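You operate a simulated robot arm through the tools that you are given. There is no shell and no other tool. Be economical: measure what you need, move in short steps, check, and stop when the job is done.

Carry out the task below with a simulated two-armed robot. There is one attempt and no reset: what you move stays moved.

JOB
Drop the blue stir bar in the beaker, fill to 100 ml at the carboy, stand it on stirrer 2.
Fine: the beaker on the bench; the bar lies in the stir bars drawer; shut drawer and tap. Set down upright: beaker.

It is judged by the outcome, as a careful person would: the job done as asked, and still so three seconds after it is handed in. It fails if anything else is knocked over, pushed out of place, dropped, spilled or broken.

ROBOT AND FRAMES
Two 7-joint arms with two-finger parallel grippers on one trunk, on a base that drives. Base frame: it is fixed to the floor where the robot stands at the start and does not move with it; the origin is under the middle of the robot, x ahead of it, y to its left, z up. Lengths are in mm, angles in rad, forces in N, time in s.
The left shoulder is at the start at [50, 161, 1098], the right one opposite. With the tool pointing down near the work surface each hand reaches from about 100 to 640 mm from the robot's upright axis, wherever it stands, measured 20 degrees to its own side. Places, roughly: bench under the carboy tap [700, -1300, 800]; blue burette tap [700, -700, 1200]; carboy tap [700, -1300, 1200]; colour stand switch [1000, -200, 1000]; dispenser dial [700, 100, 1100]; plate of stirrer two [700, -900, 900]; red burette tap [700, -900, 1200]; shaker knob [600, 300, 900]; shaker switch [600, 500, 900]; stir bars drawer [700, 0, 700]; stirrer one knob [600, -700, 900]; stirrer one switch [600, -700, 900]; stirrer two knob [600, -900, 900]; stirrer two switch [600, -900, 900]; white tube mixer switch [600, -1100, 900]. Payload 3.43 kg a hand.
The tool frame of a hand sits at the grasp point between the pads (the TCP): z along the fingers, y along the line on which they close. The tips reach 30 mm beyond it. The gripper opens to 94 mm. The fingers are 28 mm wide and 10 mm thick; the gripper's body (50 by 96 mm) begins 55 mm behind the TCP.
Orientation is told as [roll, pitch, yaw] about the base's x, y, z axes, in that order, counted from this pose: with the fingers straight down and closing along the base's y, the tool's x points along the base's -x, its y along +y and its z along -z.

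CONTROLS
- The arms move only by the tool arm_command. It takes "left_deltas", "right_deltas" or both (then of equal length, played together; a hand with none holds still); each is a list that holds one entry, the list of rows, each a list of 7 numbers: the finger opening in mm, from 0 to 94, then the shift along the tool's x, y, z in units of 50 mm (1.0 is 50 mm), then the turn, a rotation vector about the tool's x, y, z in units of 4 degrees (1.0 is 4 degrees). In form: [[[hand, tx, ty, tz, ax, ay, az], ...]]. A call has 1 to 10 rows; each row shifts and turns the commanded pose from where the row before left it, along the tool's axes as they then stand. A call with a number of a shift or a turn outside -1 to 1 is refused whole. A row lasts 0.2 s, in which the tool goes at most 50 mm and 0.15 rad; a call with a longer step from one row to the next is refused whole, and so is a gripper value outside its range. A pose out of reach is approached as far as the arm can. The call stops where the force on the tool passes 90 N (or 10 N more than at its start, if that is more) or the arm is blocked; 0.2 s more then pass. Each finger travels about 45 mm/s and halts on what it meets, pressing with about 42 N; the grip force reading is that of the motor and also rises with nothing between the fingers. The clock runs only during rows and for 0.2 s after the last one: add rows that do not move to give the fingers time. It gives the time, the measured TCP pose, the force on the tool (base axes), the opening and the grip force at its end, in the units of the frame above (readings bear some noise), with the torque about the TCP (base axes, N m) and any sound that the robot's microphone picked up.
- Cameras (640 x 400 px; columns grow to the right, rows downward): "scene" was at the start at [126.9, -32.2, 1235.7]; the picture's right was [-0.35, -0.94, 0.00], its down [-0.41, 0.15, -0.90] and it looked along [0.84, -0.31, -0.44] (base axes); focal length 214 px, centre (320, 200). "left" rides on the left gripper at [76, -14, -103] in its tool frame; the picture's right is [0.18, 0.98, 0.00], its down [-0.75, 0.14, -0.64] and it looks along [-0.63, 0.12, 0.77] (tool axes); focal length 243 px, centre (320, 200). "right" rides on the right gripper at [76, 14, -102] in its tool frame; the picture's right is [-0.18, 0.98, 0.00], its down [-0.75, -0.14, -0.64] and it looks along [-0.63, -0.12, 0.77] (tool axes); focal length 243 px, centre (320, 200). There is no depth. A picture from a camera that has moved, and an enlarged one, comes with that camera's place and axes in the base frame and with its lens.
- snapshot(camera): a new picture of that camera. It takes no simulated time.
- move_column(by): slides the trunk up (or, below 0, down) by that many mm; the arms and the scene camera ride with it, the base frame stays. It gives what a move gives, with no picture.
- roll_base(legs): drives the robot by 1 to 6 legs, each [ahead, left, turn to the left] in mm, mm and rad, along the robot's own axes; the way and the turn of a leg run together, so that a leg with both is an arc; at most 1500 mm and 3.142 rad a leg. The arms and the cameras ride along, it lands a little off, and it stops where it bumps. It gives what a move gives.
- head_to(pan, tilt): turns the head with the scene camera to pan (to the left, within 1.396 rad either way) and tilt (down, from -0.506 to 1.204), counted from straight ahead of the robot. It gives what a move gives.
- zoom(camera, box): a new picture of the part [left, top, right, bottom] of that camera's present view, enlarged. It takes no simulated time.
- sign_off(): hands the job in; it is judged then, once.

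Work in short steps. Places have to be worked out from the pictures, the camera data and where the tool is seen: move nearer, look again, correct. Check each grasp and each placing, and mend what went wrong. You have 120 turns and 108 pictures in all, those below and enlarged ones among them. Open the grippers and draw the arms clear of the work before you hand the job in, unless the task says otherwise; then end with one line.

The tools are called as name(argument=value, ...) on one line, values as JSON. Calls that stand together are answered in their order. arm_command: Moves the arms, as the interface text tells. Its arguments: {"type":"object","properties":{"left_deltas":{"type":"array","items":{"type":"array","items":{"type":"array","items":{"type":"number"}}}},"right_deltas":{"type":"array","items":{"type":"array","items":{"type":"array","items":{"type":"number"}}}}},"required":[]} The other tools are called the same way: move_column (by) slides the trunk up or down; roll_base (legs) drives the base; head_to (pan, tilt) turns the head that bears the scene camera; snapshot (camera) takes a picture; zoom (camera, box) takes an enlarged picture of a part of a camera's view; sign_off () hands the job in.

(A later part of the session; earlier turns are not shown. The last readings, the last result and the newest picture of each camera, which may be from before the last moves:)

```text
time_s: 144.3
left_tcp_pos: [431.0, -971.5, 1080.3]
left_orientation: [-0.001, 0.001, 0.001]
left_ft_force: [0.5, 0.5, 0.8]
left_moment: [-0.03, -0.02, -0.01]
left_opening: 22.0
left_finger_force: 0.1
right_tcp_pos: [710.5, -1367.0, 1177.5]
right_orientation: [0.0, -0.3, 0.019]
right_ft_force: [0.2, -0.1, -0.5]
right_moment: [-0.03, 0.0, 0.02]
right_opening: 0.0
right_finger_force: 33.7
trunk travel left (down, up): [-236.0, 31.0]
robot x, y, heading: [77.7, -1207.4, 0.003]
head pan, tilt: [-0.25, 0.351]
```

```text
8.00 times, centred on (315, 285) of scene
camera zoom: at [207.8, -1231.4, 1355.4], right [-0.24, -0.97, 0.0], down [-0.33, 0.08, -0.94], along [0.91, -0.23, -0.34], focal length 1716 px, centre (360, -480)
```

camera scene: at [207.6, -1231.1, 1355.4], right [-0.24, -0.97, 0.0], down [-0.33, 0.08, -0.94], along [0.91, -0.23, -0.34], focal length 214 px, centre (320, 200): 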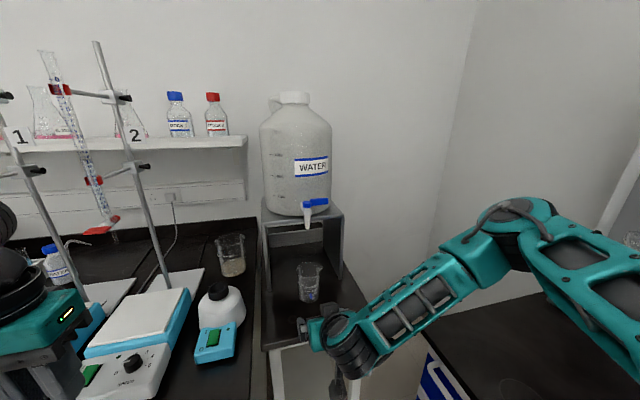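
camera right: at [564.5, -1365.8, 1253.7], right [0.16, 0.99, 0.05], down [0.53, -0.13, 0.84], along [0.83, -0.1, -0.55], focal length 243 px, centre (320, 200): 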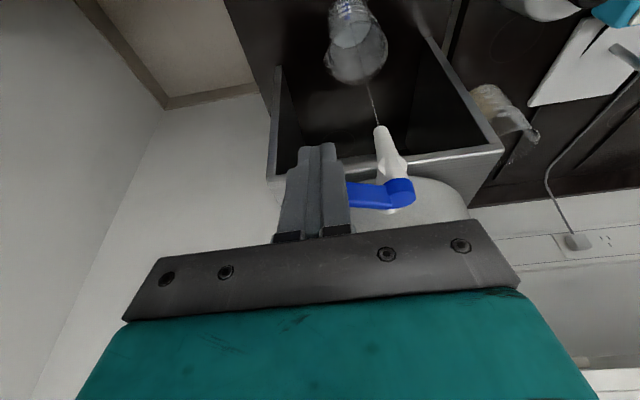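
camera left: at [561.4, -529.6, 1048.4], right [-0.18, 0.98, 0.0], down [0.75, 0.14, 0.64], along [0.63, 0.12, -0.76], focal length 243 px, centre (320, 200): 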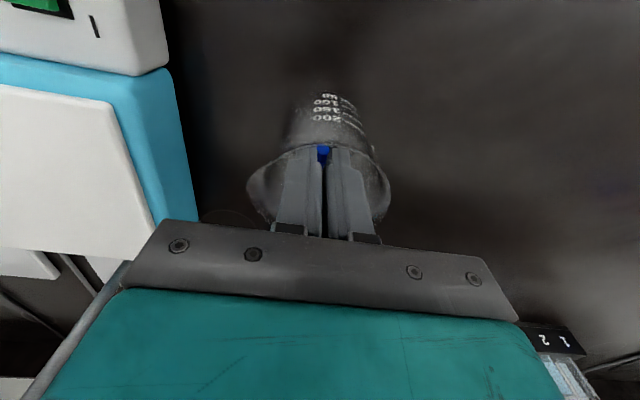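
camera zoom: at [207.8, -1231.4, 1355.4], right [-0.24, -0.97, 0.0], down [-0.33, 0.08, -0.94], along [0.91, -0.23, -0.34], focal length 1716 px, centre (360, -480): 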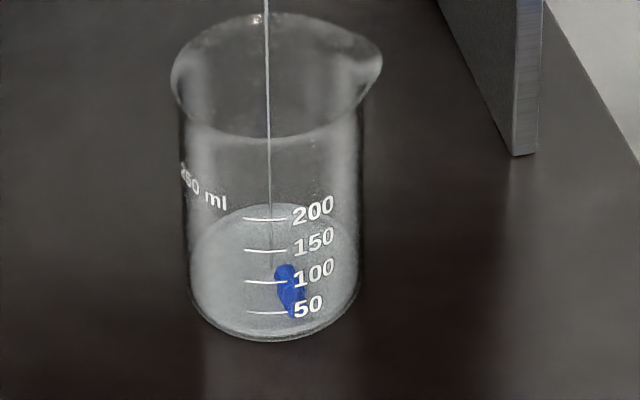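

Now about 3 ml/s and ~17 ml. I move the fingers to the front side again and let it run ~7 s.

arm_command(right_deltas=[[[0, -0.148, 0, -0.4775, 0, 0, 0], [0, -0.148, 0, -0.4775, 0, 0, 0], [0, 0.592, -0.04, -0.183, 0, 0, 0], [0, 0.592, -0.04, -0.183, 0, 0, 0], [0, 0.148, 0, 0.4775, 0, 0, 0], [0, 0.148, 0, 0.4775, 0, 0, 0], [0, 0, 0, 0, 0, 0, 0], [0, 0, 0, 0, 0, 0, 0], [0, 0, 0, 0, 0, 0, 0], [0, 0, 0, 0, 0, 0, 0]]])

arm_command(right_deltas=[[[0, 0, 0, 0, 0, 0, 0], [0, 0, 0, 0, 0, 0, 0], [0, 0, 0, 0, 0, 0, 0], [0, 0, 0, 0, 0, 0, 0], [0, 0, 0, 0, 0, 0, 0], [0, 0, 0, 0, 0, 0, 0], [0, 0, 0, 0, 0, 0, 0], [0, 0, 0, 0, 0, 0, 0], [0, 0, 0, 0, 0, 0, 0], [0, 0, 0, 0, 0, 0, 0]]])

arm_command(right_deltas=[[[0, 0, 0, 0, 0, 0, 0], [0, 0, 0, 0, 0, 0, 0], [0, 0, 0, 0, 0, 0, 0], [0, 0, 0, 0, 0, 0, 0], [0, 0, 0, 0, 0, 0, 0], [0, 0, 0, 0, 0, 0, 0], [0, 0, 0, 0, 0, 0, 0], [0, 0, 0, 0, 0, 0, 0], [0, 0, 0, 0, 0, 0, 0], [0, 0, 0, 0, 0, 0, 0]]])

zoom(camera="scene", box=[290, 260, 340, 310])

```text
time_s: 146.5
left_tcp_pos: [431.4, -971.1, 1080.1]
left_orientation: [-0.001, 0.0, 0.002]
left_ft_force: [0.1, 0.6, -0.1]
left_moment: [0.02, 0.01, 0.03]
left_opening: 22.2
left_finger_force: 0.1
right_tcp_pos: [646.8, -1370.6, 1176.7]
right_orientation: [0.0, -0.298, 0.019]
right_ft_force: [-0.5, -1.5, -1.0]
right_moment: [0.0, -0.01, 0.03]
right_opening: 0.2
right_finger_force: 33.1
trunk travel left (down, up): [-236.0, 31.0]
robot x, y, heading: [82.3, -1207.9, 0.006]
head pan, tilt: [-0.25, 0.351]
```

```text
time_s: 148.7
left_tcp_pos: [430.7, -970.9, 1079.9]
left_orientation: [-0.001, 0.0, 0.002]
left_ft_force: [0.2, 0.1, 0.7]
left_moment: [-0.02, -0.02, -0.03]
left_opening: 21.9
left_finger_force: 0.1
right_tcp_pos: [647.5, -1371.4, 1178.3]
right_orientation: [0.0, -0.301, 0.02]
right_ft_force: [0.7, -0.5, 0.5]
right_moment: [-0.03, 0.03, 0.02]
right_opening: 0.1
right_finger_force: 33.2
trunk travel left (down, up): [-236.0, 31.0]
robot x, y, heading: [76.4, -1207.7, 0.007]
head pan, tilt: [-0.25, 0.351]
```

```text
time_s: 150.9
left_tcp_pos: [431.9, -971.9, 1081.2]
left_orientation: [-0.002, 0.0, 0.003]
left_ft_force: [-0.2, 0.2, 0.3]
left_moment: [-0.04, 0.02, 0.0]
left_opening: 22.0
left_finger_force: 0.1
right_tcp_pos: [646.9, -1371.6, 1176.5]
right_orientation: [-0.001, -0.302, 0.018]
right_ft_force: [-0.1, -0.2, -1.0]
right_moment: [0.01, -0.02, -0.03]
right_opening: 0.0
right_finger_force: 33.3
trunk travel left (down, up): [-236.0, 31.0]
robot x, y, heading: [77.5, -1210.9, 0.005]
head pan, tilt: [-0.25, 0.351]
```

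```text
8.00 times, centred on (315, 285) of scene
camera zoom: at [207.8, -1231.4, 1355.4], right [-0.24, -0.97, 0.0], down [-0.33, 0.08, -0.94], along [0.91, -0.23, -0.34], focal length 1716 px, centre (360, -480)
```

zoom: 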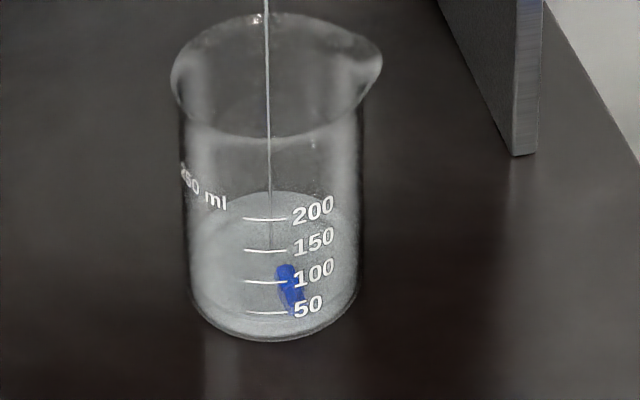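

About 45 ml at ~3.1 ml/s by my projection. I wait 11 s more, then read again.

arm_command(right_deltas=[[[0, 0, 0, 0, 0, 0, 0], [0, 0, 0, 0, 0, 0, 0], [0, 0, 0, 0, 0, 0, 0], [0, 0, 0, 0, 0, 0, 0], [0, 0, 0, 0, 0, 0, 0], [0, 0, 0, 0, 0, 0, 0], [0, 0, 0, 0, 0, 0, 0], [0, 0, 0, 0, 0, 0, 0], [0, 0, 0, 0, 0, 0, 0], [0, 0, 0, 0, 0, 0, 0]]])

arm_command(right_deltas=[[[0, 0, 0, 0, 0, 0, 0], [0, 0, 0, 0, 0, 0, 0], [0, 0, 0, 0, 0, 0, 0], [0, 0, 0, 0, 0, 0, 0], [0, 0, 0, 0, 0, 0, 0], [0, 0, 0, 0, 0, 0, 0], [0, 0, 0, 0, 0, 0, 0], [0, 0, 0, 0, 0, 0, 0], [0, 0, 0, 0, 0, 0, 0], [0, 0, 0, 0, 0, 0, 0]]])

arm_command(right_deltas=[[[0, 0, 0, 0, 0, 0, 0], [0, 0, 0, 0, 0, 0, 0], [0, 0, 0, 0, 0, 0, 0], [0, 0, 0, 0, 0, 0, 0], [0, 0, 0, 0, 0, 0, 0], [0, 0, 0, 0, 0, 0, 0], [0, 0, 0, 0, 0, 0, 0], [0, 0, 0, 0, 0, 0, 0], [0, 0, 0, 0, 0, 0, 0], [0, 0, 0, 0, 0, 0, 0]]])

arm_command(right_deltas=[[[0, 0, 0, 0, 0, 0, 0], [0, 0, 0, 0, 0, 0, 0], [0, 0, 0, 0, 0, 0, 0], [0, 0, 0, 0, 0, 0, 0], [0, 0, 0, 0, 0, 0, 0], [0, 0, 0, 0, 0, 0, 0], [0, 0, 0, 0, 0, 0, 0], [0, 0, 0, 0, 0, 0, 0], [0, 0, 0, 0, 0, 0, 0], [0, 0, 0, 0, 0, 0, 0]]])

arm_command(right_deltas=[[[0, 0, 0, 0, 0, 0, 0], [0, 0, 0, 0, 0, 0, 0], [0, 0, 0, 0, 0, 0, 0], [0, 0, 0, 0, 0, 0, 0], [0, 0, 0, 0, 0, 0, 0], [0, 0, 0, 0, 0, 0, 0], [0, 0, 0, 0, 0, 0, 0], [0, 0, 0, 0, 0, 0, 0], [0, 0, 0, 0, 0, 0, 0], [0, 0, 0, 0, 0, 0, 0]]])

zoom(camera="scene", box=[290, 260, 340, 310])

```text
time_s: 153.1
left_tcp_pos: [431.7, -970.6, 1080.1]
left_orientation: [-0.002, 0.0, 0.002]
left_ft_force: [-0.1, 0.1, -0.3]
left_moment: [0.03, 0.0, 0.01]
left_opening: 21.8
left_finger_force: 0.0
right_tcp_pos: [646.9, -1372.9, 1177.1]
right_orientation: [0.0, -0.302, 0.018]
right_ft_force: [0.3, 0.6, 0.0]
right_moment: [0.0, 0.03, 0.02]
right_opening: 0.1
right_finger_force: 33.1
trunk travel left (down, up): [-236.0, 31.0]
robot x, y, heading: [77.3, -1207.1, 0.005]
head pan, tilt: [-0.25, 0.351]
```

```text
time_s: 155.3
left_tcp_pos: [431.8, -971.1, 1079.5]
left_orientation: [-0.002, 0.0, 0.001]
left_ft_force: [0.5, 0.0, -0.7]
left_moment: [-0.01, 0.01, 0.03]
left_opening: 22.0
left_finger_force: 0.1
right_tcp_pos: [648.1, -1372.5, 1178.1]
right_orientation: [-0.001, -0.3, 0.018]
right_ft_force: [0.6, 0.1, -0.6]
right_moment: [-0.02, 0.01, -0.03]
right_opening: 0.0
right_finger_force: 32.9
trunk travel left (down, up): [-236.0, 31.0]
robot x, y, heading: [78.2, -1210.1, 0.009]
head pan, tilt: [-0.25, 0.351]
```

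```text
time_s: 157.5
left_tcp_pos: [431.4, -971.0, 1080.2]
left_orientation: [-0.003, -0.001, 0.001]
left_ft_force: [-0.1, 0.5, 0.0]
left_moment: [0.0, 0.03, 0.0]
left_opening: 22.2
left_finger_force: 0.0
right_tcp_pos: [648.5, -1373.0, 1177.5]
right_orientation: [0.0, -0.298, 0.02]
right_ft_force: [0.3, 0.0, 0.3]
right_moment: [0.0, 0.0, -0.01]
right_opening: 0.3
right_finger_force: 32.6
trunk travel left (down, up): [-236.0, 31.0]
robot x, y, heading: [73.8, -1212.0, 0.003]
head pan, tilt: [-0.25, 0.351]
```

```text
time_s: 159.7
left_tcp_pos: [431.8, -971.1, 1080.1]
left_orientation: [-0.001, -0.001, 0.0]
left_ft_force: [-0.1, -0.9, -0.3]
left_moment: [0.01, 0.03, 0.03]
left_opening: 22.4
left_finger_force: 0.0
right_tcp_pos: [647.1, -1372.3, 1176.8]
right_orientation: [0.002, -0.299, 0.02]
right_ft_force: [0.6, -0.5, -0.1]
right_moment: [-0.01, 0.03, -0.06]
right_opening: 0.1
right_finger_force: 32.9
trunk travel left (down, up): [-236.0, 31.0]
robot x, y, heading: [76.8, -1210.2, 0.003]
head pan, tilt: [-0.25, 0.351]
```

```text
time_s: 161.9
left_tcp_pos: [431.9, -971.1, 1079.1]
left_orientation: [-0.004, 0.001, 0.001]
left_ft_force: [0.4, -0.1, -0.4]
left_moment: [-0.01, -0.01, -0.02]
left_opening: 22.0
left_finger_force: 0.0
right_tcp_pos: [647.6, -1371.7, 1177.9]
right_orientation: [0.0, -0.301, 0.021]
right_ft_force: [0.0, -0.4, 0.2]
right_moment: [0.0, 0.02, 0.0]
right_opening: 0.3
right_finger_force: 33.1
trunk travel left (down, up): [-236.0, 31.0]
robot x, y, heading: [79.6, -1207.3, -0.0]
head pan, tilt: [-0.25, 0.351]
```

```text
8.00 times, centred on (315, 285) of scene
camera zoom: at [207.8, -1231.4, 1355.4], right [-0.24, -0.97, 0.0], down [-0.33, 0.08, -0.94], along [0.91, -0.23, -0.34], focal length 1716 px, centre (360, -480)
```

zoom: 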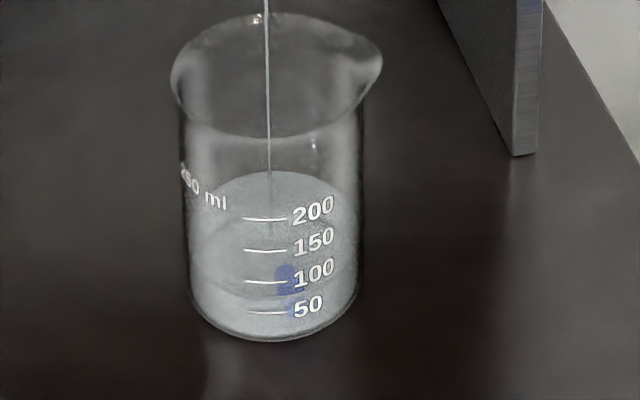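

The front edge of the surface reads ~75 ml. I wait 4.4 s and zoom again.

arm_command(right_deltas=[[[0, 0, 0, 0, 0, 0, 0], [0, 0, 0, 0, 0, 0, 0], [0, 0, 0, 0, 0, 0, 0], [0, 0, 0, 0, 0, 0, 0], [0, 0, 0, 0, 0, 0, 0], [0, 0, 0, 0, 0, 0, 0], [0, 0, 0, 0, 0, 0, 0], [0, 0, 0, 0, 0, 0, 0], [0, 0, 0, 0, 0, 0, 0], [0, 0, 0, 0, 0, 0, 0]]])

arm_command(right_deltas=[[[0, 0, 0, 0, 0, 0, 0], [0, 0, 0, 0, 0, 0, 0], [0, 0, 0, 0, 0, 0, 0], [0, 0, 0, 0, 0, 0, 0], [0, 0, 0, 0, 0, 0, 0], [0, 0, 0, 0, 0, 0, 0], [0, 0, 0, 0, 0, 0, 0], [0, 0, 0, 0, 0, 0, 0], [0, 0, 0, 0, 0, 0, 0], [0, 0, 0, 0, 0, 0, 0]]])

zoom(camera="scene", box=[300, 275, 336, 305])

```text
time_s: 164.1
left_tcp_pos: [432.0, -969.8, 1080.9]
left_orientation: [-0.002, 0.001, 0.003]
left_ft_force: [0.6, -0.5, -0.7]
left_moment: [-0.04, -0.01, -0.01]
left_opening: 22.0
left_finger_force: 0.1
right_tcp_pos: [648.0, -1371.2, 1176.9]
right_orientation: [0.0, -0.3, 0.021]
right_ft_force: [0.1, 0.7, -0.2]
right_moment: [0.02, 0.03, 0.02]
right_opening: 0.0
right_finger_force: 33.3
trunk travel left (down, up): [-236.0, 31.0]
robot x, y, heading: [76.4, -1206.4, 0.005]
head pan, tilt: [-0.25, 0.351]
```

```text
time_s: 166.3
left_tcp_pos: [432.4, -970.7, 1079.8]
left_orientation: [-0.003, -0.001, 0.001]
left_ft_force: [0.2, 0.1, -0.3]
left_moment: [0.0, 0.02, 0.01]
left_opening: 22.1
left_finger_force: 0.1
right_tcp_pos: [648.7, -1372.0, 1177.7]
right_orientation: [0.0, -0.3, 0.018]
right_ft_force: [-0.7, -0.2, 0.1]
right_moment: [0.01, 0.02, -0.01]
right_opening: 0.1
right_finger_force: 32.9
trunk travel left (down, up): [-236.0, 31.0]
robot x, y, heading: [76.0, -1207.7, 0.003]
head pan, tilt: [-0.25, 0.351]
```

```text
13.33 times, centred on (318, 290) of scene
camera zoom: at [207.8, -1231.4, 1355.4], right [-0.24, -0.97, 0.0], down [-0.33, 0.08, -0.94], along [0.91, -0.23, -0.34], focal length 2860 px, centre (347, -1000)
```

zoom: 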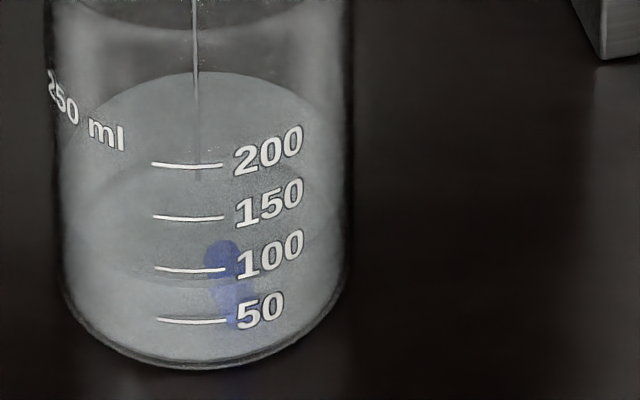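

I zoom tighter to read the front edge against the marks.

zoom(camera="scene", box=[300, 288, 324, 303])

```text
16.00 times, centred on (312, 296) of scene
camera zoom: at [207.8, -1231.4, 1355.4], right [-0.24, -0.97, 0.0], down [-0.33, 0.08, -0.94], along [0.91, -0.23, -0.34], focal length 3432 px, centre (448, -1328)
```

zoom: 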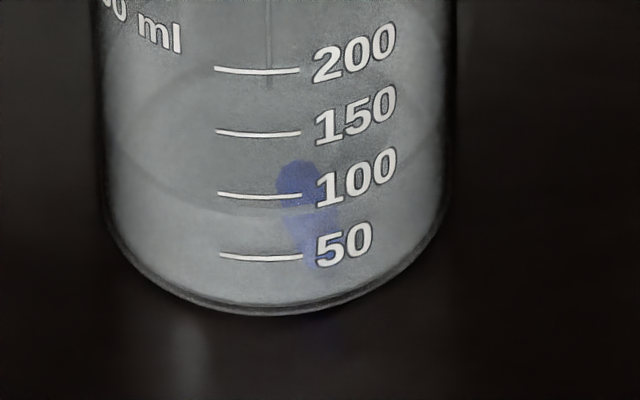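

Reading is ~80–84 ml. I wait 4.0 s more, then check.

arm_command(right_deltas=[[[0, 0, 0, 0, 0, 0, 0], [0, 0, 0, 0, 0, 0, 0], [0, 0, 0, 0, 0, 0, 0], [0, 0, 0, 0, 0, 0, 0], [0, 0, 0, 0, 0, 0, 0], [0, 0, 0, 0, 0, 0, 0], [0, 0, 0, 0, 0, 0, 0], [0, 0, 0, 0, 0, 0, 0], [0, 0, 0, 0, 0, 0, 0], [0, 0, 0, 0, 0, 0, 0]]])

arm_command(right_deltas=[[[0, 0, 0, 0, 0, 0, 0], [0, 0, 0, 0, 0, 0, 0], [0, 0, 0, 0, 0, 0, 0], [0, 0, 0, 0, 0, 0, 0], [0, 0, 0, 0, 0, 0, 0], [0, 0, 0, 0, 0, 0, 0], [0, 0, 0, 0, 0, 0, 0], [0, 0, 0, 0, 0, 0, 0]]])

zoom(camera="scene", box=[300, 275, 336, 305])

```text
time_s: 168.5
left_tcp_pos: [431.3, -970.0, 1079.8]
left_orientation: [-0.003, -0.001, 0.001]
left_ft_force: [0.9, 0.7, -0.1]
left_moment: [0.0, 0.0, 0.03]
left_opening: 21.8
left_finger_force: 0.0
right_tcp_pos: [647.1, -1371.8, 1177.1]
right_orientation: [0.0, -0.3, 0.021]
right_ft_force: [-0.1, -0.5, -0.1]
right_moment: [0.0, -0.04, 0.04]
right_opening: 0.0
right_finger_force: 32.6
trunk travel left (down, up): [-236.0, 31.0]
robot x, y, heading: [78.3, -1207.9, 0.006]
head pan, tilt: [-0.25, 0.351]
```

```text
time_s: 170.3
left_tcp_pos: [432.0, -970.7, 1079.8]
left_orientation: [-0.001, 0.0, -0.001]
left_ft_force: [-0.5, 0.4, 0.1]
left_moment: [0.02, -0.02, 0.01]
left_opening: 22.2
left_finger_force: 0.1
right_tcp_pos: [648.2, -1372.9, 1176.9]
right_orientation: [0.0, -0.302, 0.021]
right_ft_force: [0.7, 0.7, 0.6]
right_moment: [-0.04, -0.02, 0.02]
right_opening: 0.0
right_finger_force: 32.7
trunk travel left (down, up): [-236.0, 31.0]
robot x, y, heading: [72.9, -1212.1, 0.004]
head pan, tilt: [-0.25, 0.351]
```

```text
13.33 times, centred on (318, 290) of scene
camera zoom: at [207.8, -1231.4, 1355.4], right [-0.24, -0.97, 0.0], down [-0.33, 0.08, -0.94], along [0.91, -0.23, -0.34], focal length 2860 px, centre (347, -1000)
```

zoom: 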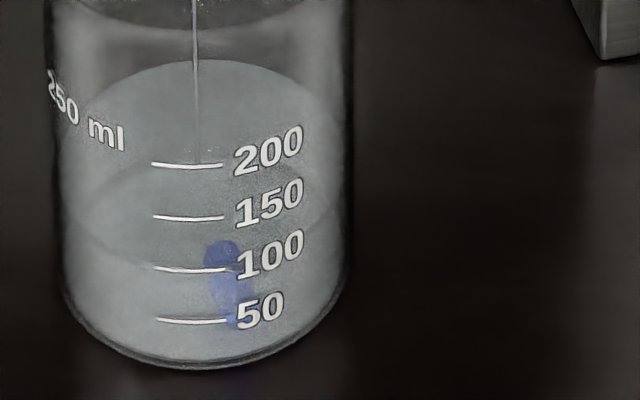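

The front edge is at the 100 mark and the back edge agrees (~97 ml). I push the lever shut now.

arm_command(right_deltas=[[[0, -0.46, 0, 0.142, 0, 0, 0], [0, -0.44, 0, 0.136, 0, 0, 0]]])

snapshot(camera="right")

zoom(camera="scene", box=[270, 190, 366, 310])

```text
time_s: 170.9
left_tcp_pos: [431.7, -975.5, 1081.0]
left_orientation: [0.001, -0.001, 0.0]
left_ft_force: [0.3, 0.2, 0.1]
left_moment: [-0.02, 0.02, 0.01]
left_opening: 22.2
left_finger_force: 0.0
right_tcp_pos: [695.8, -1385.6, 1178.1]
right_orientation: [-0.005, -0.302, -0.001]
right_ft_force: [-3.0, -35.3, 9.3]
right_moment: [-0.81, 0.27, -0.77]
right_opening: 0.0
right_finger_force: 32.8
trunk travel left (down, up): [-236.0, 31.0]
robot x, y, heading: [78.2, -1209.8, 0.002]
head pan, tilt: [-0.25, 0.351]
```

```text
19 pictures are left
camera right: at [592.2, -1371.8, 1254.2], right [0.18, 0.98, 0.05], down [0.53, -0.14, 0.84], along [0.83, -0.12, -0.54], focal length 243 px, centre (320, 200)
```

right: 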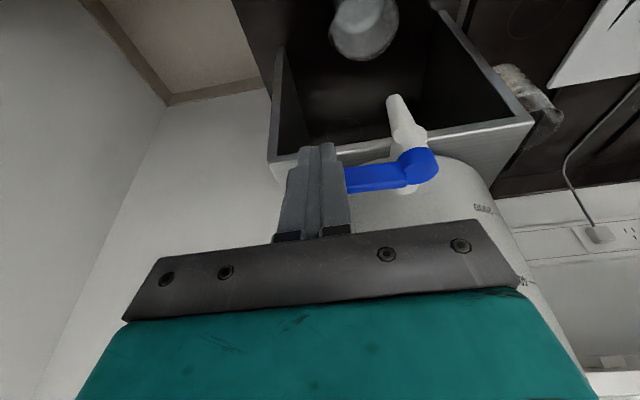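

```text
3.33 times, centred on (318, 250) of scene
camera zoom: at [206.8, -1236.9, 1355.6], right [-0.24, -0.97, 0.0], down [-0.33, 0.09, -0.94], along [0.91, -0.23, -0.34], focal length 715 px, centre (327, 33)
```

zoom: 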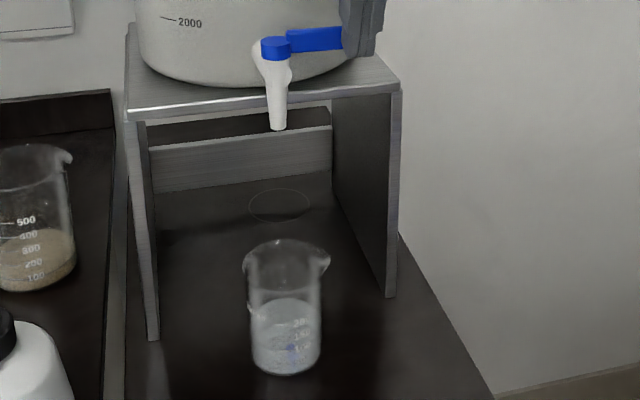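

The stream has stopped. The fingers slid to the lever's end (sideways load), so I first move off to −y, then back, and check the lever and drip.

arm_command(right_deltas=[[[0, 0, -0.4, 0, 0, 0, 0], [0, 0, -0.2, 0, 0, 0, 0], [0, 0.5, 0, -0.15, 0, 0, 0], [0, 0.5, 0, -0.15, 0, 0, 0], [0, 0.5, 0.3, -0.15, 0, 0, 0], [0, 0.2, 0.3, -0.06, 0, 0, 0]]])

zoom(camera="scene", box=[260, 190, 356, 310])

```text
time_s: 172.3
left_tcp_pos: [431.5, -970.8, 1080.1]
left_orientation: [-0.001, -0.001, 0.002]
left_ft_force: [-0.4, -0.1, -0.4]
left_moment: [-0.01, -0.01, 0.0]
left_opening: 22.0
left_finger_force: 0.1
right_tcp_pos: [605.7, -1372.7, 1176.3]
right_orientation: [0.002, -0.298, 0.02]
right_ft_force: [-1.1, -0.4, -0.7]
right_moment: [-0.01, -0.01, -0.02]
right_opening: 0.0
right_finger_force: 33.6
trunk travel left (down, up): [-236.0, 31.0]
robot x, y, heading: [79.1, -1209.7, 0.003]
head pan, tilt: [-0.25, 0.351]
```

```text
3.33 times, centred on (308, 250) of scene
camera zoom: at [207.8, -1231.2, 1355.4], right [-0.24, -0.97, 0.0], down [-0.33, 0.08, -0.94], along [0.91, -0.23, -0.34], focal length 715 px, centre (360, 33)
```

zoom: 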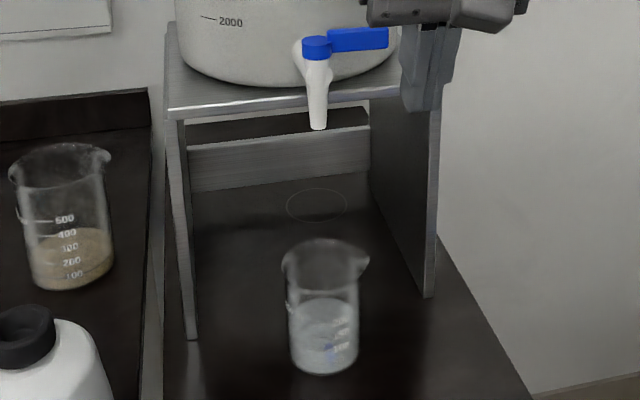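

Lever is back about where it started and no stream. For certainty I give a gentle, measured push at mid-lever (TCP x ≈ 694).

arm_command(right_deltas=[[[0, -0.5, 0.15, 0.155, 0, 0, 0], [0, -0.5, 0, 0.155, 0, 0, 0], [0, -0.5, 0, 0.155, 0, 0, 0], [0, -0.15, 0, 0.046, 0, 0, 0], [0, 0, 0, 0, 0, 0, 0]]])

snapshot(camera="right")

```text
time_s: 173.5
left_tcp_pos: [431.4, -971.0, 1079.4]
left_orientation: [-0.004, -0.001, 0.003]
left_ft_force: [0.4, -0.1, -0.3]
left_moment: [0.01, -0.03, 0.01]
left_opening: 22.0
left_finger_force: 0.0
right_tcp_pos: [692.2, -1363.7, 1177.5]
right_orientation: [-0.004, -0.3, 0.02]
right_ft_force: [0.2, 0.9, -0.7]
right_moment: [0.01, 0.02, -0.02]
right_opening: 0.0
right_finger_force: 32.9
trunk travel left (down, up): [-236.0, 31.0]
robot x, y, heading: [75.5, -1211.5, 0.005]
head pan, tilt: [-0.25, 0.351]
```

```text
16 pictures are left
camera right: at [589.2, -1352.3, 1253.2], right [0.16, 0.99, 0.05], down [0.53, -0.13, 0.84], along [0.83, -0.1, -0.55], focal length 243 px, centre (320, 200)
```

right: 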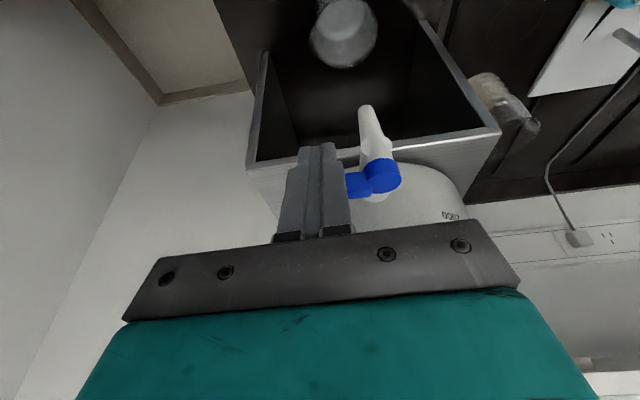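

No resistance at that point; I advance 5 mm more to feel for the lever.

arm_command(right_deltas=[[[0, -0.05, 0, 0.015, 0, 0, 0], [0, -0.05, 0, 0.015, 0, 0, 0], [0, 0, 0, 0, 0, 0, 0]]])

```text
time_s: 174.3
left_tcp_pos: [431.7, -970.6, 1080.6]
left_orientation: [-0.002, -0.002, 0.003]
left_ft_force: [0.2, -0.2, 0.0]
left_moment: [-0.02, 0.01, 0.01]
left_opening: 22.0
left_finger_force: 0.1
right_tcp_pos: [698.0, -1363.9, 1177.2]
right_orientation: [-0.001, -0.299, 0.019]
right_ft_force: [-3.2, -0.2, -0.5]
right_moment: [-0.03, 0.1, -0.05]
right_opening: 0.0
right_finger_force: 32.7
trunk travel left (down, up): [-236.0, 31.0]
robot x, y, heading: [74.9, -1209.6, 0.002]
head pan, tilt: [-0.25, 0.351]
```

Light contact (3 N). One more 2 mm nudge to see if it is against its stop.

arm_command(right_deltas=[[[0, -0.04, 0, 0.012, 0, 0, 0], [0, 0, 0, 0, 0, 0, 0]]])

zoom(camera="scene", box=[260, 190, 356, 310])

```text
time_s: 174.9
left_tcp_pos: [431.0, -970.5, 1080.4]
left_orientation: [-0.003, -0.001, 0.002]
left_ft_force: [-0.8, -0.1, 0.3]
left_moment: [-0.01, -0.01, -0.02]
left_opening: 21.9
left_finger_force: 0.0
right_tcp_pos: [696.8, -1364.1, 1176.7]
right_orientation: [-0.001, -0.297, 0.021]
right_ft_force: [-14.9, -2.9, -3.6]
right_moment: [0.0, 0.45, -0.07]
right_opening: 0.0
right_finger_force: 33.1
trunk travel left (down, up): [-236.0, 31.0]
robot x, y, heading: [76.8, -1210.3, -0.001]
head pan, tilt: [-0.25, 0.351]
```

```text
3.33 times, centred on (308, 250) of scene
camera zoom: at [205.8, -1231.9, 1355.6], right [-0.24, -0.97, 0.0], down [-0.33, 0.08, -0.94], along [0.91, -0.23, -0.34], focal length 715 px, centre (360, 33)
```

zoom: 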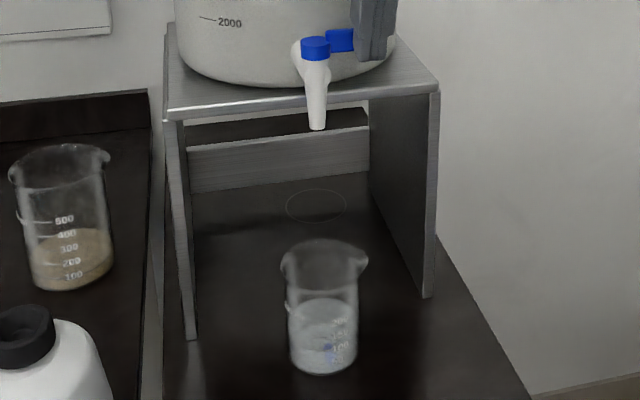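

The lever is hard against its stop: tap shut. I withdraw and re-tilt the right hand, then read the level.

arm_command(right_deltas=[[[0, 0.5, 0, -0.155, 0, 0, 0], [0, 0.5, 0, -0.155, 0, 0, 0], [0, 0.5, 0, -0.155, 0, 0, 0], [0, 0.5, 0, -0.155, 0, 0, 0], [0, 0.5, 0, -0.155, 0, 0, 0]]])

arm_command(right_deltas=[[[94, 0, 0, 0, 0, -0.97, 0], [94, 0, 0, 0, 0, -0.97, 0], [94, 0, 0, 0, 0, -0.97, 0], [94, 0, 0, 0, 0, -0.97, 0], [94, 0, 0, 0, 0, -0.97, 0], [94, 0, 0, 0, 0, -0.97, 0], [94, 0, 0, 0, 0, -0.97, 0], [94, 0, 0, 0, 0, -0.97, 0], [94, 0, 0, 0, 0, -0.97, 0], [94, 0, 0, 0, 0, 0, 0]]])

zoom(camera="scene", box=[300, 275, 336, 305])

```text
time_s: 176.1
left_tcp_pos: [431.8, -972.3, 1079.7]
left_orientation: [-0.002, 0.001, 0.002]
left_ft_force: [0.3, -0.7, -0.8]
left_moment: [0.03, 0.05, 0.01]
left_opening: 21.9
left_finger_force: 0.1
right_tcp_pos: [568.6, -1365.9, 1176.8]
right_orientation: [0.0, -0.301, 0.019]
right_ft_force: [1.6, 0.1, 0.0]
right_moment: [0.01, -0.03, -0.02]
right_opening: 0.1
right_finger_force: 32.7
trunk travel left (down, up): [-236.0, 31.0]
robot x, y, heading: [76.9, -1211.1, 0.002]
head pan, tilt: [-0.25, 0.351]
```

```text
time_s: 178.3
left_tcp_pos: [431.3, -970.9, 1080.8]
left_orientation: [-0.002, 0.001, 0.001]
left_ft_force: [0.0, -0.6, 0.0]
left_moment: [-0.02, -0.01, 0.0]
left_opening: 22.1
left_finger_force: 0.0
right_tcp_pos: [568.4, -1365.7, 1176.8]
right_orientation: [0.0, -0.911, 0.02]
right_ft_force: [-0.4, 0.0, -0.1]
right_moment: [0.0, 0.01, 0.02]
right_opening: 93.9
right_finger_force: 0.0
trunk travel left (down, up): [-236.0, 31.0]
robot x, y, heading: [74.2, -1209.9, 0.0]
head pan, tilt: [-0.25, 0.351]
```

```text
13.33 times, centred on (318, 290) of scene
camera zoom: at [207.8, -1231.4, 1355.4], right [-0.24, -0.97, 0.0], down [-0.33, 0.08, -0.94], along [0.91, -0.23, -0.34], focal length 2860 px, centre (347, -1000)
```

zoom: 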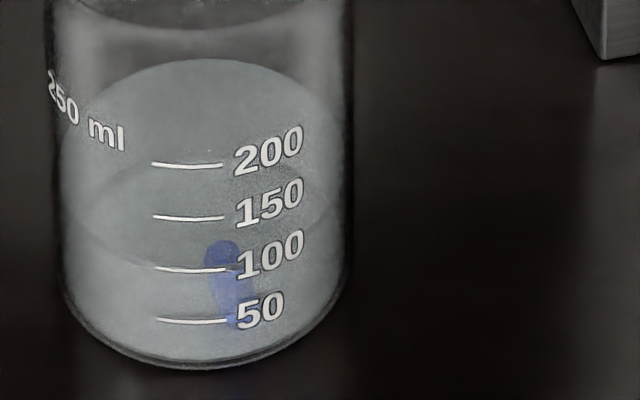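

The level reads right at 100 ml. I lower the right hand to the standoff in front of the beaker and verify with its near-level camera.

arm_command(right_deltas=[[[94, 0.672, 0.13, 0.527, 0, 0, 0], [94, 0.672, 0.13, 0.527, 0, 0, 0], [94, 0.672, 0.13, 0.527, 0, 0, 0], [94, 0.672, 0.13, 0.527, 0, 0, 0], [94, 0.672, 0.13, 0.527, 0, 0, 0], [94, 0.672, 0.13, 0.527, 0, 0, 0], [94, 0, 0, 0, 0, 0, 0]]])

zoom(camera="right", box=[280, 100, 400, 220])

```text
time_s: 179.9
left_tcp_pos: [432.1, -971.1, 1080.1]
left_orientation: [-0.002, 0.0, 0.002]
left_ft_force: [0.2, -0.9, -0.3]
left_moment: [-0.05, -0.03, 0.01]
left_opening: 22.0
left_finger_force: 0.0
right_tcp_pos: [570.2, -1326.1, 921.3]
right_orientation: [0.001, -0.911, 0.017]
right_ft_force: [-0.9, -0.2, 1.0]
right_moment: [-0.02, 0.03, -0.01]
right_opening: 94.1
right_finger_force: 0.0
trunk travel left (down, up): [-236.0, 31.0]
robot x, y, heading: [73.8, -1207.6, 0.001]
head pan, tilt: [-0.25, 0.351]
```

```text
3.33 times, centred on (340, 160) of right
camera zoom: at [440.7, -1315.5, 925.0], right [0.09, 0.98, 0.15], down [-0.04, -0.14, 0.99], along [0.99, -0.1, 0.03], focal length 809 px, centre (253, 333)
```

zoom: 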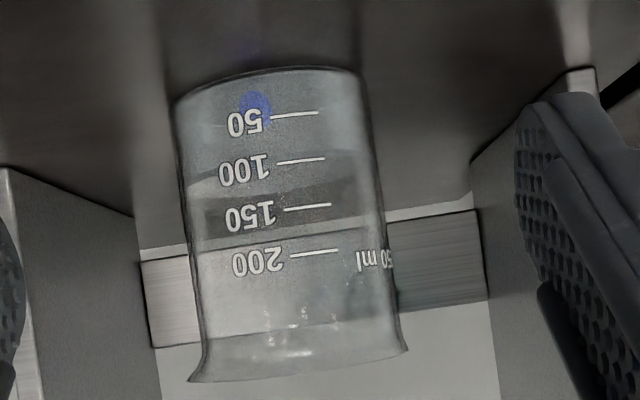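

I zoom tighter to compare the waterline with the 100 mark.

zoom(camera="right", box=[310, 130, 355, 170])

```text
10.00 times, centred on (332, 150) of right
camera zoom: at [440.7, -1315.5, 925.0], right [0.09, 0.98, 0.15], down [-0.04, -0.14, 0.99], along [0.99, -0.1, 0.03], focal length 2426 px, centre (195, 700)
```

zoom: 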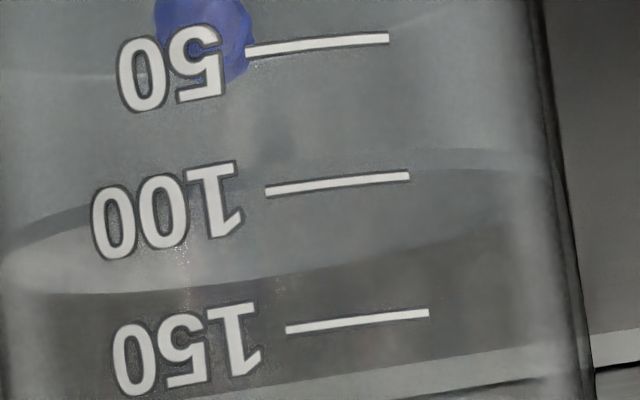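

I look more finely at where the near edge of the surface meets the wall.

zoom(camera="right", box=[328, 134, 360, 160])

zoom(camera="scene", box=[302, 286, 326, 302])

```text
15.38 times, centred on (344, 147) of right
camera zoom: at [440.7, -1315.5, 925.0], right [0.09, 0.98, 0.15], down [-0.04, -0.14, 0.99], along [0.99, -0.1, 0.03], focal length 3733 px, centre (-49, 1015)
```

zoom: 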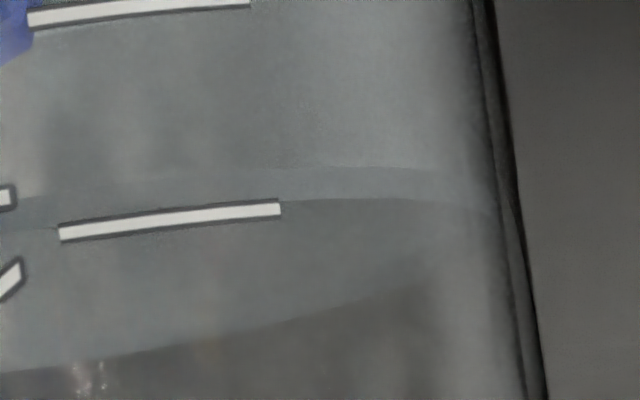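

```text
16.00 times, centred on (314, 294) of scene
camera zoom: at [207.6, -1231.9, 1355.5], right [-0.24, -0.97, 0.0], down [-0.33, 0.08, -0.94], along [0.91, -0.23, -0.34], focal length 3432 px, centre (416, -1304)
```

zoom: 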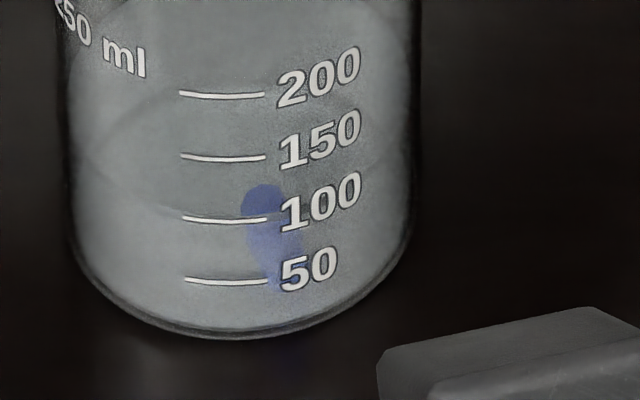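

The tilted view is ambiguous (90–100). I back off 65 mm from the table and lower so the camera is level with the 100 mark, for an edge-on reading.

arm_command(right_deltas=[[[94, 0.4, 0, -0.51, 0, 0, 0], [94, 0.4, 0, -0.51, 0, 0, 0], [94, 0, 0, 0, 0, 0, 0]]])

move_column(by=-42)

zoom(camera="right", box=[300, 130, 364, 190])

```text
time_s: 180.7
left_tcp_pos: [431.3, -971.1, 1080.4]
left_orientation: [-0.001, -0.001, 0.003]
left_ft_force: [0.5, 0.0, -0.2]
left_moment: [-0.05, 0.01, 0.03]
left_opening: 22.0
left_finger_force: 0.0
right_tcp_pos: [503.9, -1328.4, 921.7]
right_orientation: [0.0, -0.909, 0.019]
right_ft_force: [0.7, 0.2, 0.0]
right_moment: [0.0, 0.0, 0.02]
right_opening: 94.3
right_finger_force: 0.0
trunk travel left (down, up): [-236.0, 31.0]
robot x, y, heading: [74.9, -1206.5, 0.006]
head pan, tilt: [-0.25, 0.351]
```

```text
time_s: 181.6
left_tcp_pos: [431.4, -970.4, 1038.8]
left_orientation: [-0.001, 0.0, 0.004]
left_ft_force: [-0.2, 0.3, 0.2]
left_moment: [-0.01, -0.03, -0.02]
left_opening: 22.0
left_finger_force: 0.2
right_tcp_pos: [503.4, -1328.3, 878.8]
right_orientation: [0.0, -0.909, 0.019]
right_ft_force: [0.3, 0.3, 0.2]
right_moment: [-0.01, 0.0, 0.02]
right_opening: 94.0
right_finger_force: 0.0
trunk travel left (down, up): [-194.0, 73.0]
robot x, y, heading: [78.5, -1205.5, 0.004]
head pan, tilt: [-0.25, 0.351]
```

```text
6.67 times, centred on (332, 160) of right
camera zoom: at [376.0, -1317.6, 882.4], right [0.09, 0.98, 0.14], down [-0.04, -0.14, 0.99], along [0.99, -0.1, 0.03], focal length 1618 px, centre (240, 467)
```

zoom: 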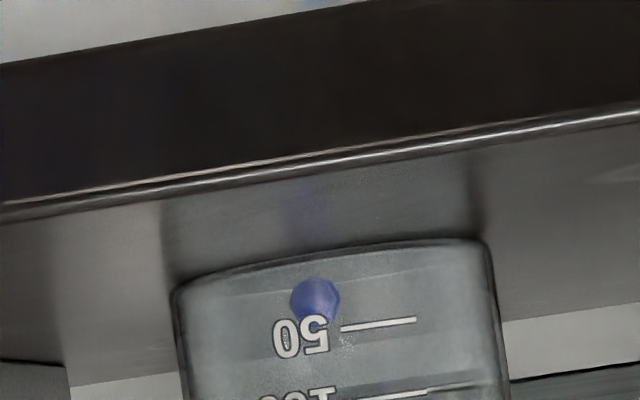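

I shift the zoom window down.

zoom(camera="right", box=[320, 172, 360, 200])

```text
14.29 times, centred on (340, 186) of right
camera zoom: at [376.0, -1317.6, 882.4], right [0.09, 0.98, 0.14], down [-0.04, -0.14, 0.99], along [0.99, -0.1, 0.03], focal length 3466 px, centre (34, 400)
```

zoom: 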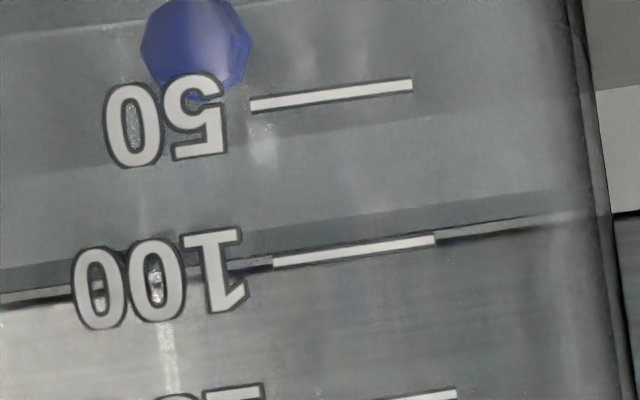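

Edge-on, the waterline lies exactly on the 100 mark. I raise back up and move in to grasp the beaker.

move_column(by=42)

arm_command(right_deltas=[[[94, -0.432, 0, 0.551, 0, 0, 0], [94, -0.432, 0, 0.551, 0, 0, 0], [94, -0.432, 0, 0.551, 0, 0, 0], [94, -0.432, 0, 0.551, 0, 0, 0], [94, -0.432, 0, 0.551, 0, 0, 0], [94, -0.42, 0, 0.535, 0, 0, 0], [94, 0, 0, 0, 0, 0, 0]]])

arm_command(right_deltas=[[[80, 0, 0, 0, 0, 0, 0], [70, 0, 0, 0, 0, 0, 0], [50, 0, 0, 0, 0, 0, 0], [50, 0, 0, 0, 0, 0, 0], [50, 0, 0, 0, 0, 0, 0]]])

```text
time_s: 182.4
left_tcp_pos: [431.9, -970.8, 1079.7]
left_orientation: [-0.003, 0.002, 0.002]
left_ft_force: [0.3, 0.9, -0.4]
left_moment: [0.01, -0.04, -0.03]
left_opening: 22.0
left_finger_force: 0.1
right_tcp_pos: [503.7, -1328.8, 919.3]
right_orientation: [0.0, -0.909, 0.019]
right_ft_force: [0.2, 0.4, 0.2]
right_moment: [0.01, 0.0, -0.01]
right_opening: 94.0
right_finger_force: 0.1
trunk travel left (down, up): [-236.0, 31.0]
robot x, y, heading: [81.3, -1206.8, 0.003]
head pan, tilt: [-0.25, 0.351]
```

```text
time_s: 184.0
left_tcp_pos: [432.0, -970.9, 1079.4]
left_orientation: [-0.002, 0.0, 0.003]
left_ft_force: [0.9, -0.4, 0.0]
left_moment: [0.0, 0.01, -0.01]
left_opening: 21.8
left_finger_force: 0.0
right_tcp_pos: [713.0, -1325.5, 919.8]
right_orientation: [0.0, -0.909, 0.019]
right_ft_force: [0.1, -0.6, 0.3]
right_moment: [0.01, 0.01, -0.02]
right_opening: 93.9
right_finger_force: 0.0
trunk travel left (down, up): [-236.0, 31.0]
robot x, y, heading: [77.9, -1207.5, 0.002]
head pan, tilt: [-0.25, 0.351]
```

```text
time_s: 185.2
left_tcp_pos: [432.8, -971.4, 1079.1]
left_orientation: [-0.002, 0.0, 0.003]
left_ft_force: [-0.3, -0.7, 0.3]
left_moment: [0.01, 0.02, -0.01]
left_opening: 22.0
left_finger_force: 0.1
right_tcp_pos: [713.0, -1325.4, 920.2]
right_orientation: [0.0, -0.909, 0.019]
right_ft_force: [0.6, -0.9, 0.4]
right_moment: [0.01, -0.05, -0.01]
right_opening: 70.2
right_finger_force: 41.2
trunk travel left (down, up): [-236.0, 31.0]
robot x, y, heading: [77.4, -1208.5, 0.004]
head pan, tilt: [-0.25, 0.351]
```

Gripped again (70 mm, 41 N). I lift, back off smoothly, and drive left to face stirrer 2.

move_column(by=29)

roll_base(legs=[[-270, 0, 0], [0, 400, 0]])

arm_command(right_deltas=[[[50, -0.393, 0, -0.31, 0, 0, 0], [50, -0.393, 0, -0.31, 0, 0, 0], [50, -0.393, 0, -0.31, 0, 0, 0], [50, 0, 0, 0, 0, 0, 0]]])

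snapshot(camera="scene")

```text
time_s: 185.9
left_tcp_pos: [432.0, -971.2, 1108.7]
left_orientation: [-0.002, 0.002, 0.002]
left_ft_force: [-0.4, 0.1, -0.4]
left_moment: [-0.02, -0.01, -0.01]
left_opening: 22.0
left_finger_force: 0.0
right_tcp_pos: [713.0, -1325.4, 950.8]
right_orientation: [0.0, -0.907, 0.02]
right_ft_force: [0.2, -0.2, -1.7]
right_moment: [0.0, 0.02, 0.0]
right_opening: 70.0
right_finger_force: 42.6
trunk travel left (down, up): [-265.0, 2.0]
robot x, y, heading: [77.4, -1209.3, 0.009]
head pan, tilt: [-0.25, 0.351]
```

```text
time_s: 191.5
left_tcp_pos: [159.3, -574.8, 1108.5]
left_orientation: [-0.002, 0.0, 0.001]
left_ft_force: [0.3, -0.8, 0.3]
left_moment: [0.0, -0.02, -0.02]
left_opening: 22.0
left_finger_force: 0.2
right_tcp_pos: [440.0, -927.7, 949.3]
right_orientation: [-0.002, -0.91, 0.02]
right_ft_force: [-0.7, -1.2, -1.7]
right_moment: [0.0, 0.01, -0.02]
right_opening: 70.0
right_finger_force: 41.6
trunk travel left (down, up): [-265.0, 2.0]
robot x, y, heading: [-196.5, -809.1, 0.002]
head pan, tilt: [-0.25, 0.351]
```

```text
time_s: 192.5
left_tcp_pos: [160.0, -572.1, 1107.1]
left_orientation: [-0.002, 0.002, 0.001]
left_ft_force: [0.3, -0.1, -0.4]
left_moment: [-0.01, -0.01, 0.0]
left_opening: 22.0
left_finger_force: 0.1
right_tcp_pos: [438.5, -927.8, 1025.4]
right_orientation: [0.0, -0.908, 0.02]
right_ft_force: [1.4, 0.5, -2.4]
right_moment: [-0.02, 0.03, -0.01]
right_opening: 70.1
right_finger_force: 42.1
trunk travel left (down, up): [-265.0, 2.0]
robot x, y, heading: [-194.6, -811.5, 0.003]
head pan, tilt: [-0.25, 0.351]
```

```text
7 pictures are left
camera scene: at [-65.0, -833.9, 1384.3], right [-0.24, -0.97, 0.0], down [-0.33, 0.08, -0.94], along [0.91, -0.23, -0.34], focal length 214 px, centre (320, 200)
```

scene: 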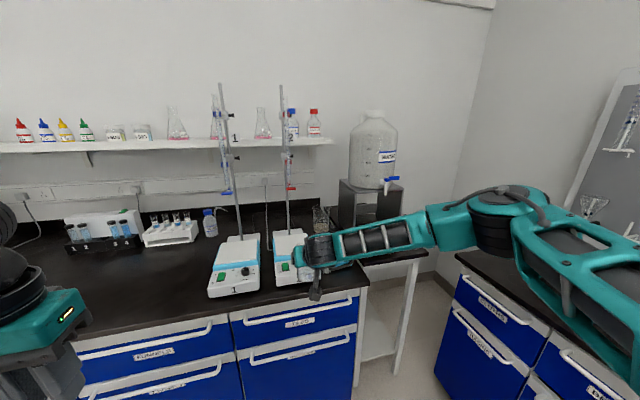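

I zoom on the stirrers to fix the plate position (7 pictures left).

zoom(camera="scene", box=[200, 180, 344, 300])

```text
3.33 times, centred on (272, 240) of scene
camera zoom: at [-65.0, -833.9, 1384.3], right [-0.24, -0.97, 0.0], down [-0.33, 0.08, -0.94], along [0.91, -0.23, -0.34], focal length 715 px, centre (480, 67)
```

zoom: 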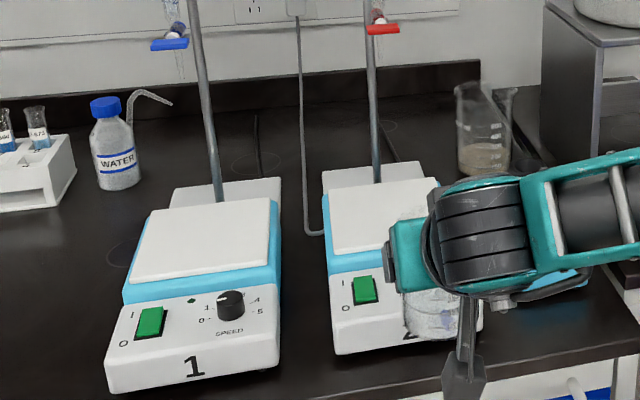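

Plate of stirrer 2: top z≈912, centre ≈ (708, −914); the red burette tip hangs above at z≈1112. I lower the beaker to 24 mm plate clearance, drive in 200 mm and check.

arm_command(right_deltas=[[[50, 0.394, 0, 0.31, 0, 0, 0], [50, 0, 0, 0, 0, 0, 0]]])

roll_base(legs=[[0, 14, 0], [180, 0, 0]])

snapshot(camera="right")

```text
time_s: 193.1
left_tcp_pos: [159.8, -572.4, 1108.5]
left_orientation: [-0.002, -0.001, 0.0]
left_ft_force: [0.4, 0.2, -0.3]
left_moment: [0.0, -0.02, 0.01]
left_opening: 22.1
left_finger_force: 0.0
right_tcp_pos: [439.0, -927.7, 1000.1]
right_orientation: [0.0, -0.909, 0.02]
right_ft_force: [0.6, -0.3, -2.4]
right_moment: [0.01, 0.04, -0.03]
right_opening: 69.9
right_finger_force: 42.5
trunk travel left (down, up): [-265.0, 2.0]
robot x, y, heading: [-198.9, -813.3, 0.004]
head pan, tilt: [-0.25, 0.351]
```

```text
time_s: 195.1
left_tcp_pos: [339.9, -560.1, 1108.3]
left_orientation: [-0.002, 0.002, 0.003]
left_ft_force: [-0.3, -0.7, 0.1]
left_moment: [-0.04, 0.03, 0.04]
left_opening: 22.2
left_finger_force: 0.0
right_tcp_pos: [621.1, -912.6, 998.5]
right_orientation: [0.001, -0.908, 0.017]
right_ft_force: [-0.1, -0.2, -2.9]
right_moment: [0.0, 0.02, 0.01]
right_opening: 70.4
right_finger_force: 41.2
trunk travel left (down, up): [-265.0, 2.0]
robot x, y, heading: [-11.5, -798.3, -0.001]
head pan, tilt: [-0.25, 0.351]
```

```text
5 pictures are left
camera right: at [492.7, -901.9, 1003.2], right [0.1, 0.98, 0.14], down [-0.04, -0.14, 0.99], along [0.99, -0.1, 0.03], focal length 243 px, centre (320, 200)
```

right: 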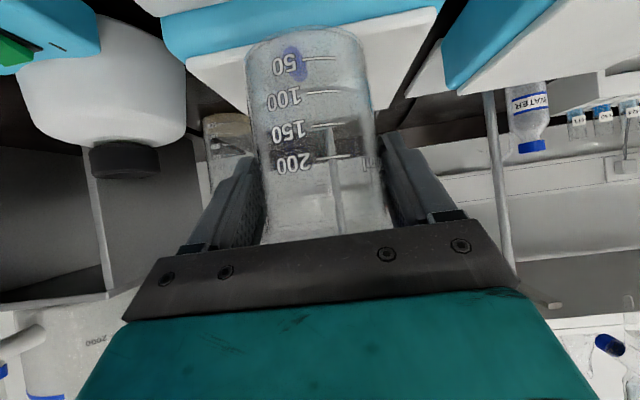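

Plate confirmed: y −837…−983, top z≈915, front edge x≈633. Path is clear; I drive in the last 83 mm.

roll_base(legs=[[83, 0, 0]])

snapshot(camera="scene")

```text
time_s: 196.1
left_tcp_pos: [421.5, -558.4, 1107.6]
left_orientation: [-0.002, 0.002, 0.001]
left_ft_force: [-0.7, 0.3, -0.1]
left_moment: [0.01, 0.03, 0.02]
left_opening: 22.0
left_finger_force: 0.1
right_tcp_pos: [702.4, -913.9, 998.8]
right_orientation: [0.0, -0.908, 0.019]
right_ft_force: [0.9, 0.3, -1.3]
right_moment: [-0.01, 0.01, -0.03]
right_opening: 70.2
right_finger_force: 42.1
trunk travel left (down, up): [-265.0, 2.0]
robot x, y, heading: [66.6, -794.8, -0.0]
head pan, tilt: [-0.25, 0.351]
```

```text
4 pictures are left
camera scene: at [198.3, -819.4, 1384.3], right [-0.24, -0.97, 0.0], down [-0.33, 0.08, -0.94], along [0.91, -0.23, -0.34], focal length 214 px, centre (320, 200)
```

scene: 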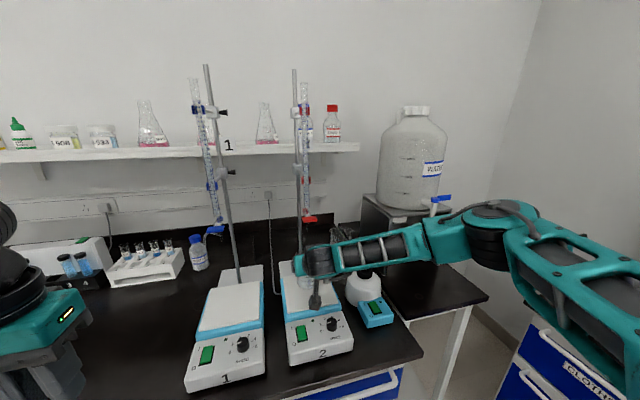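

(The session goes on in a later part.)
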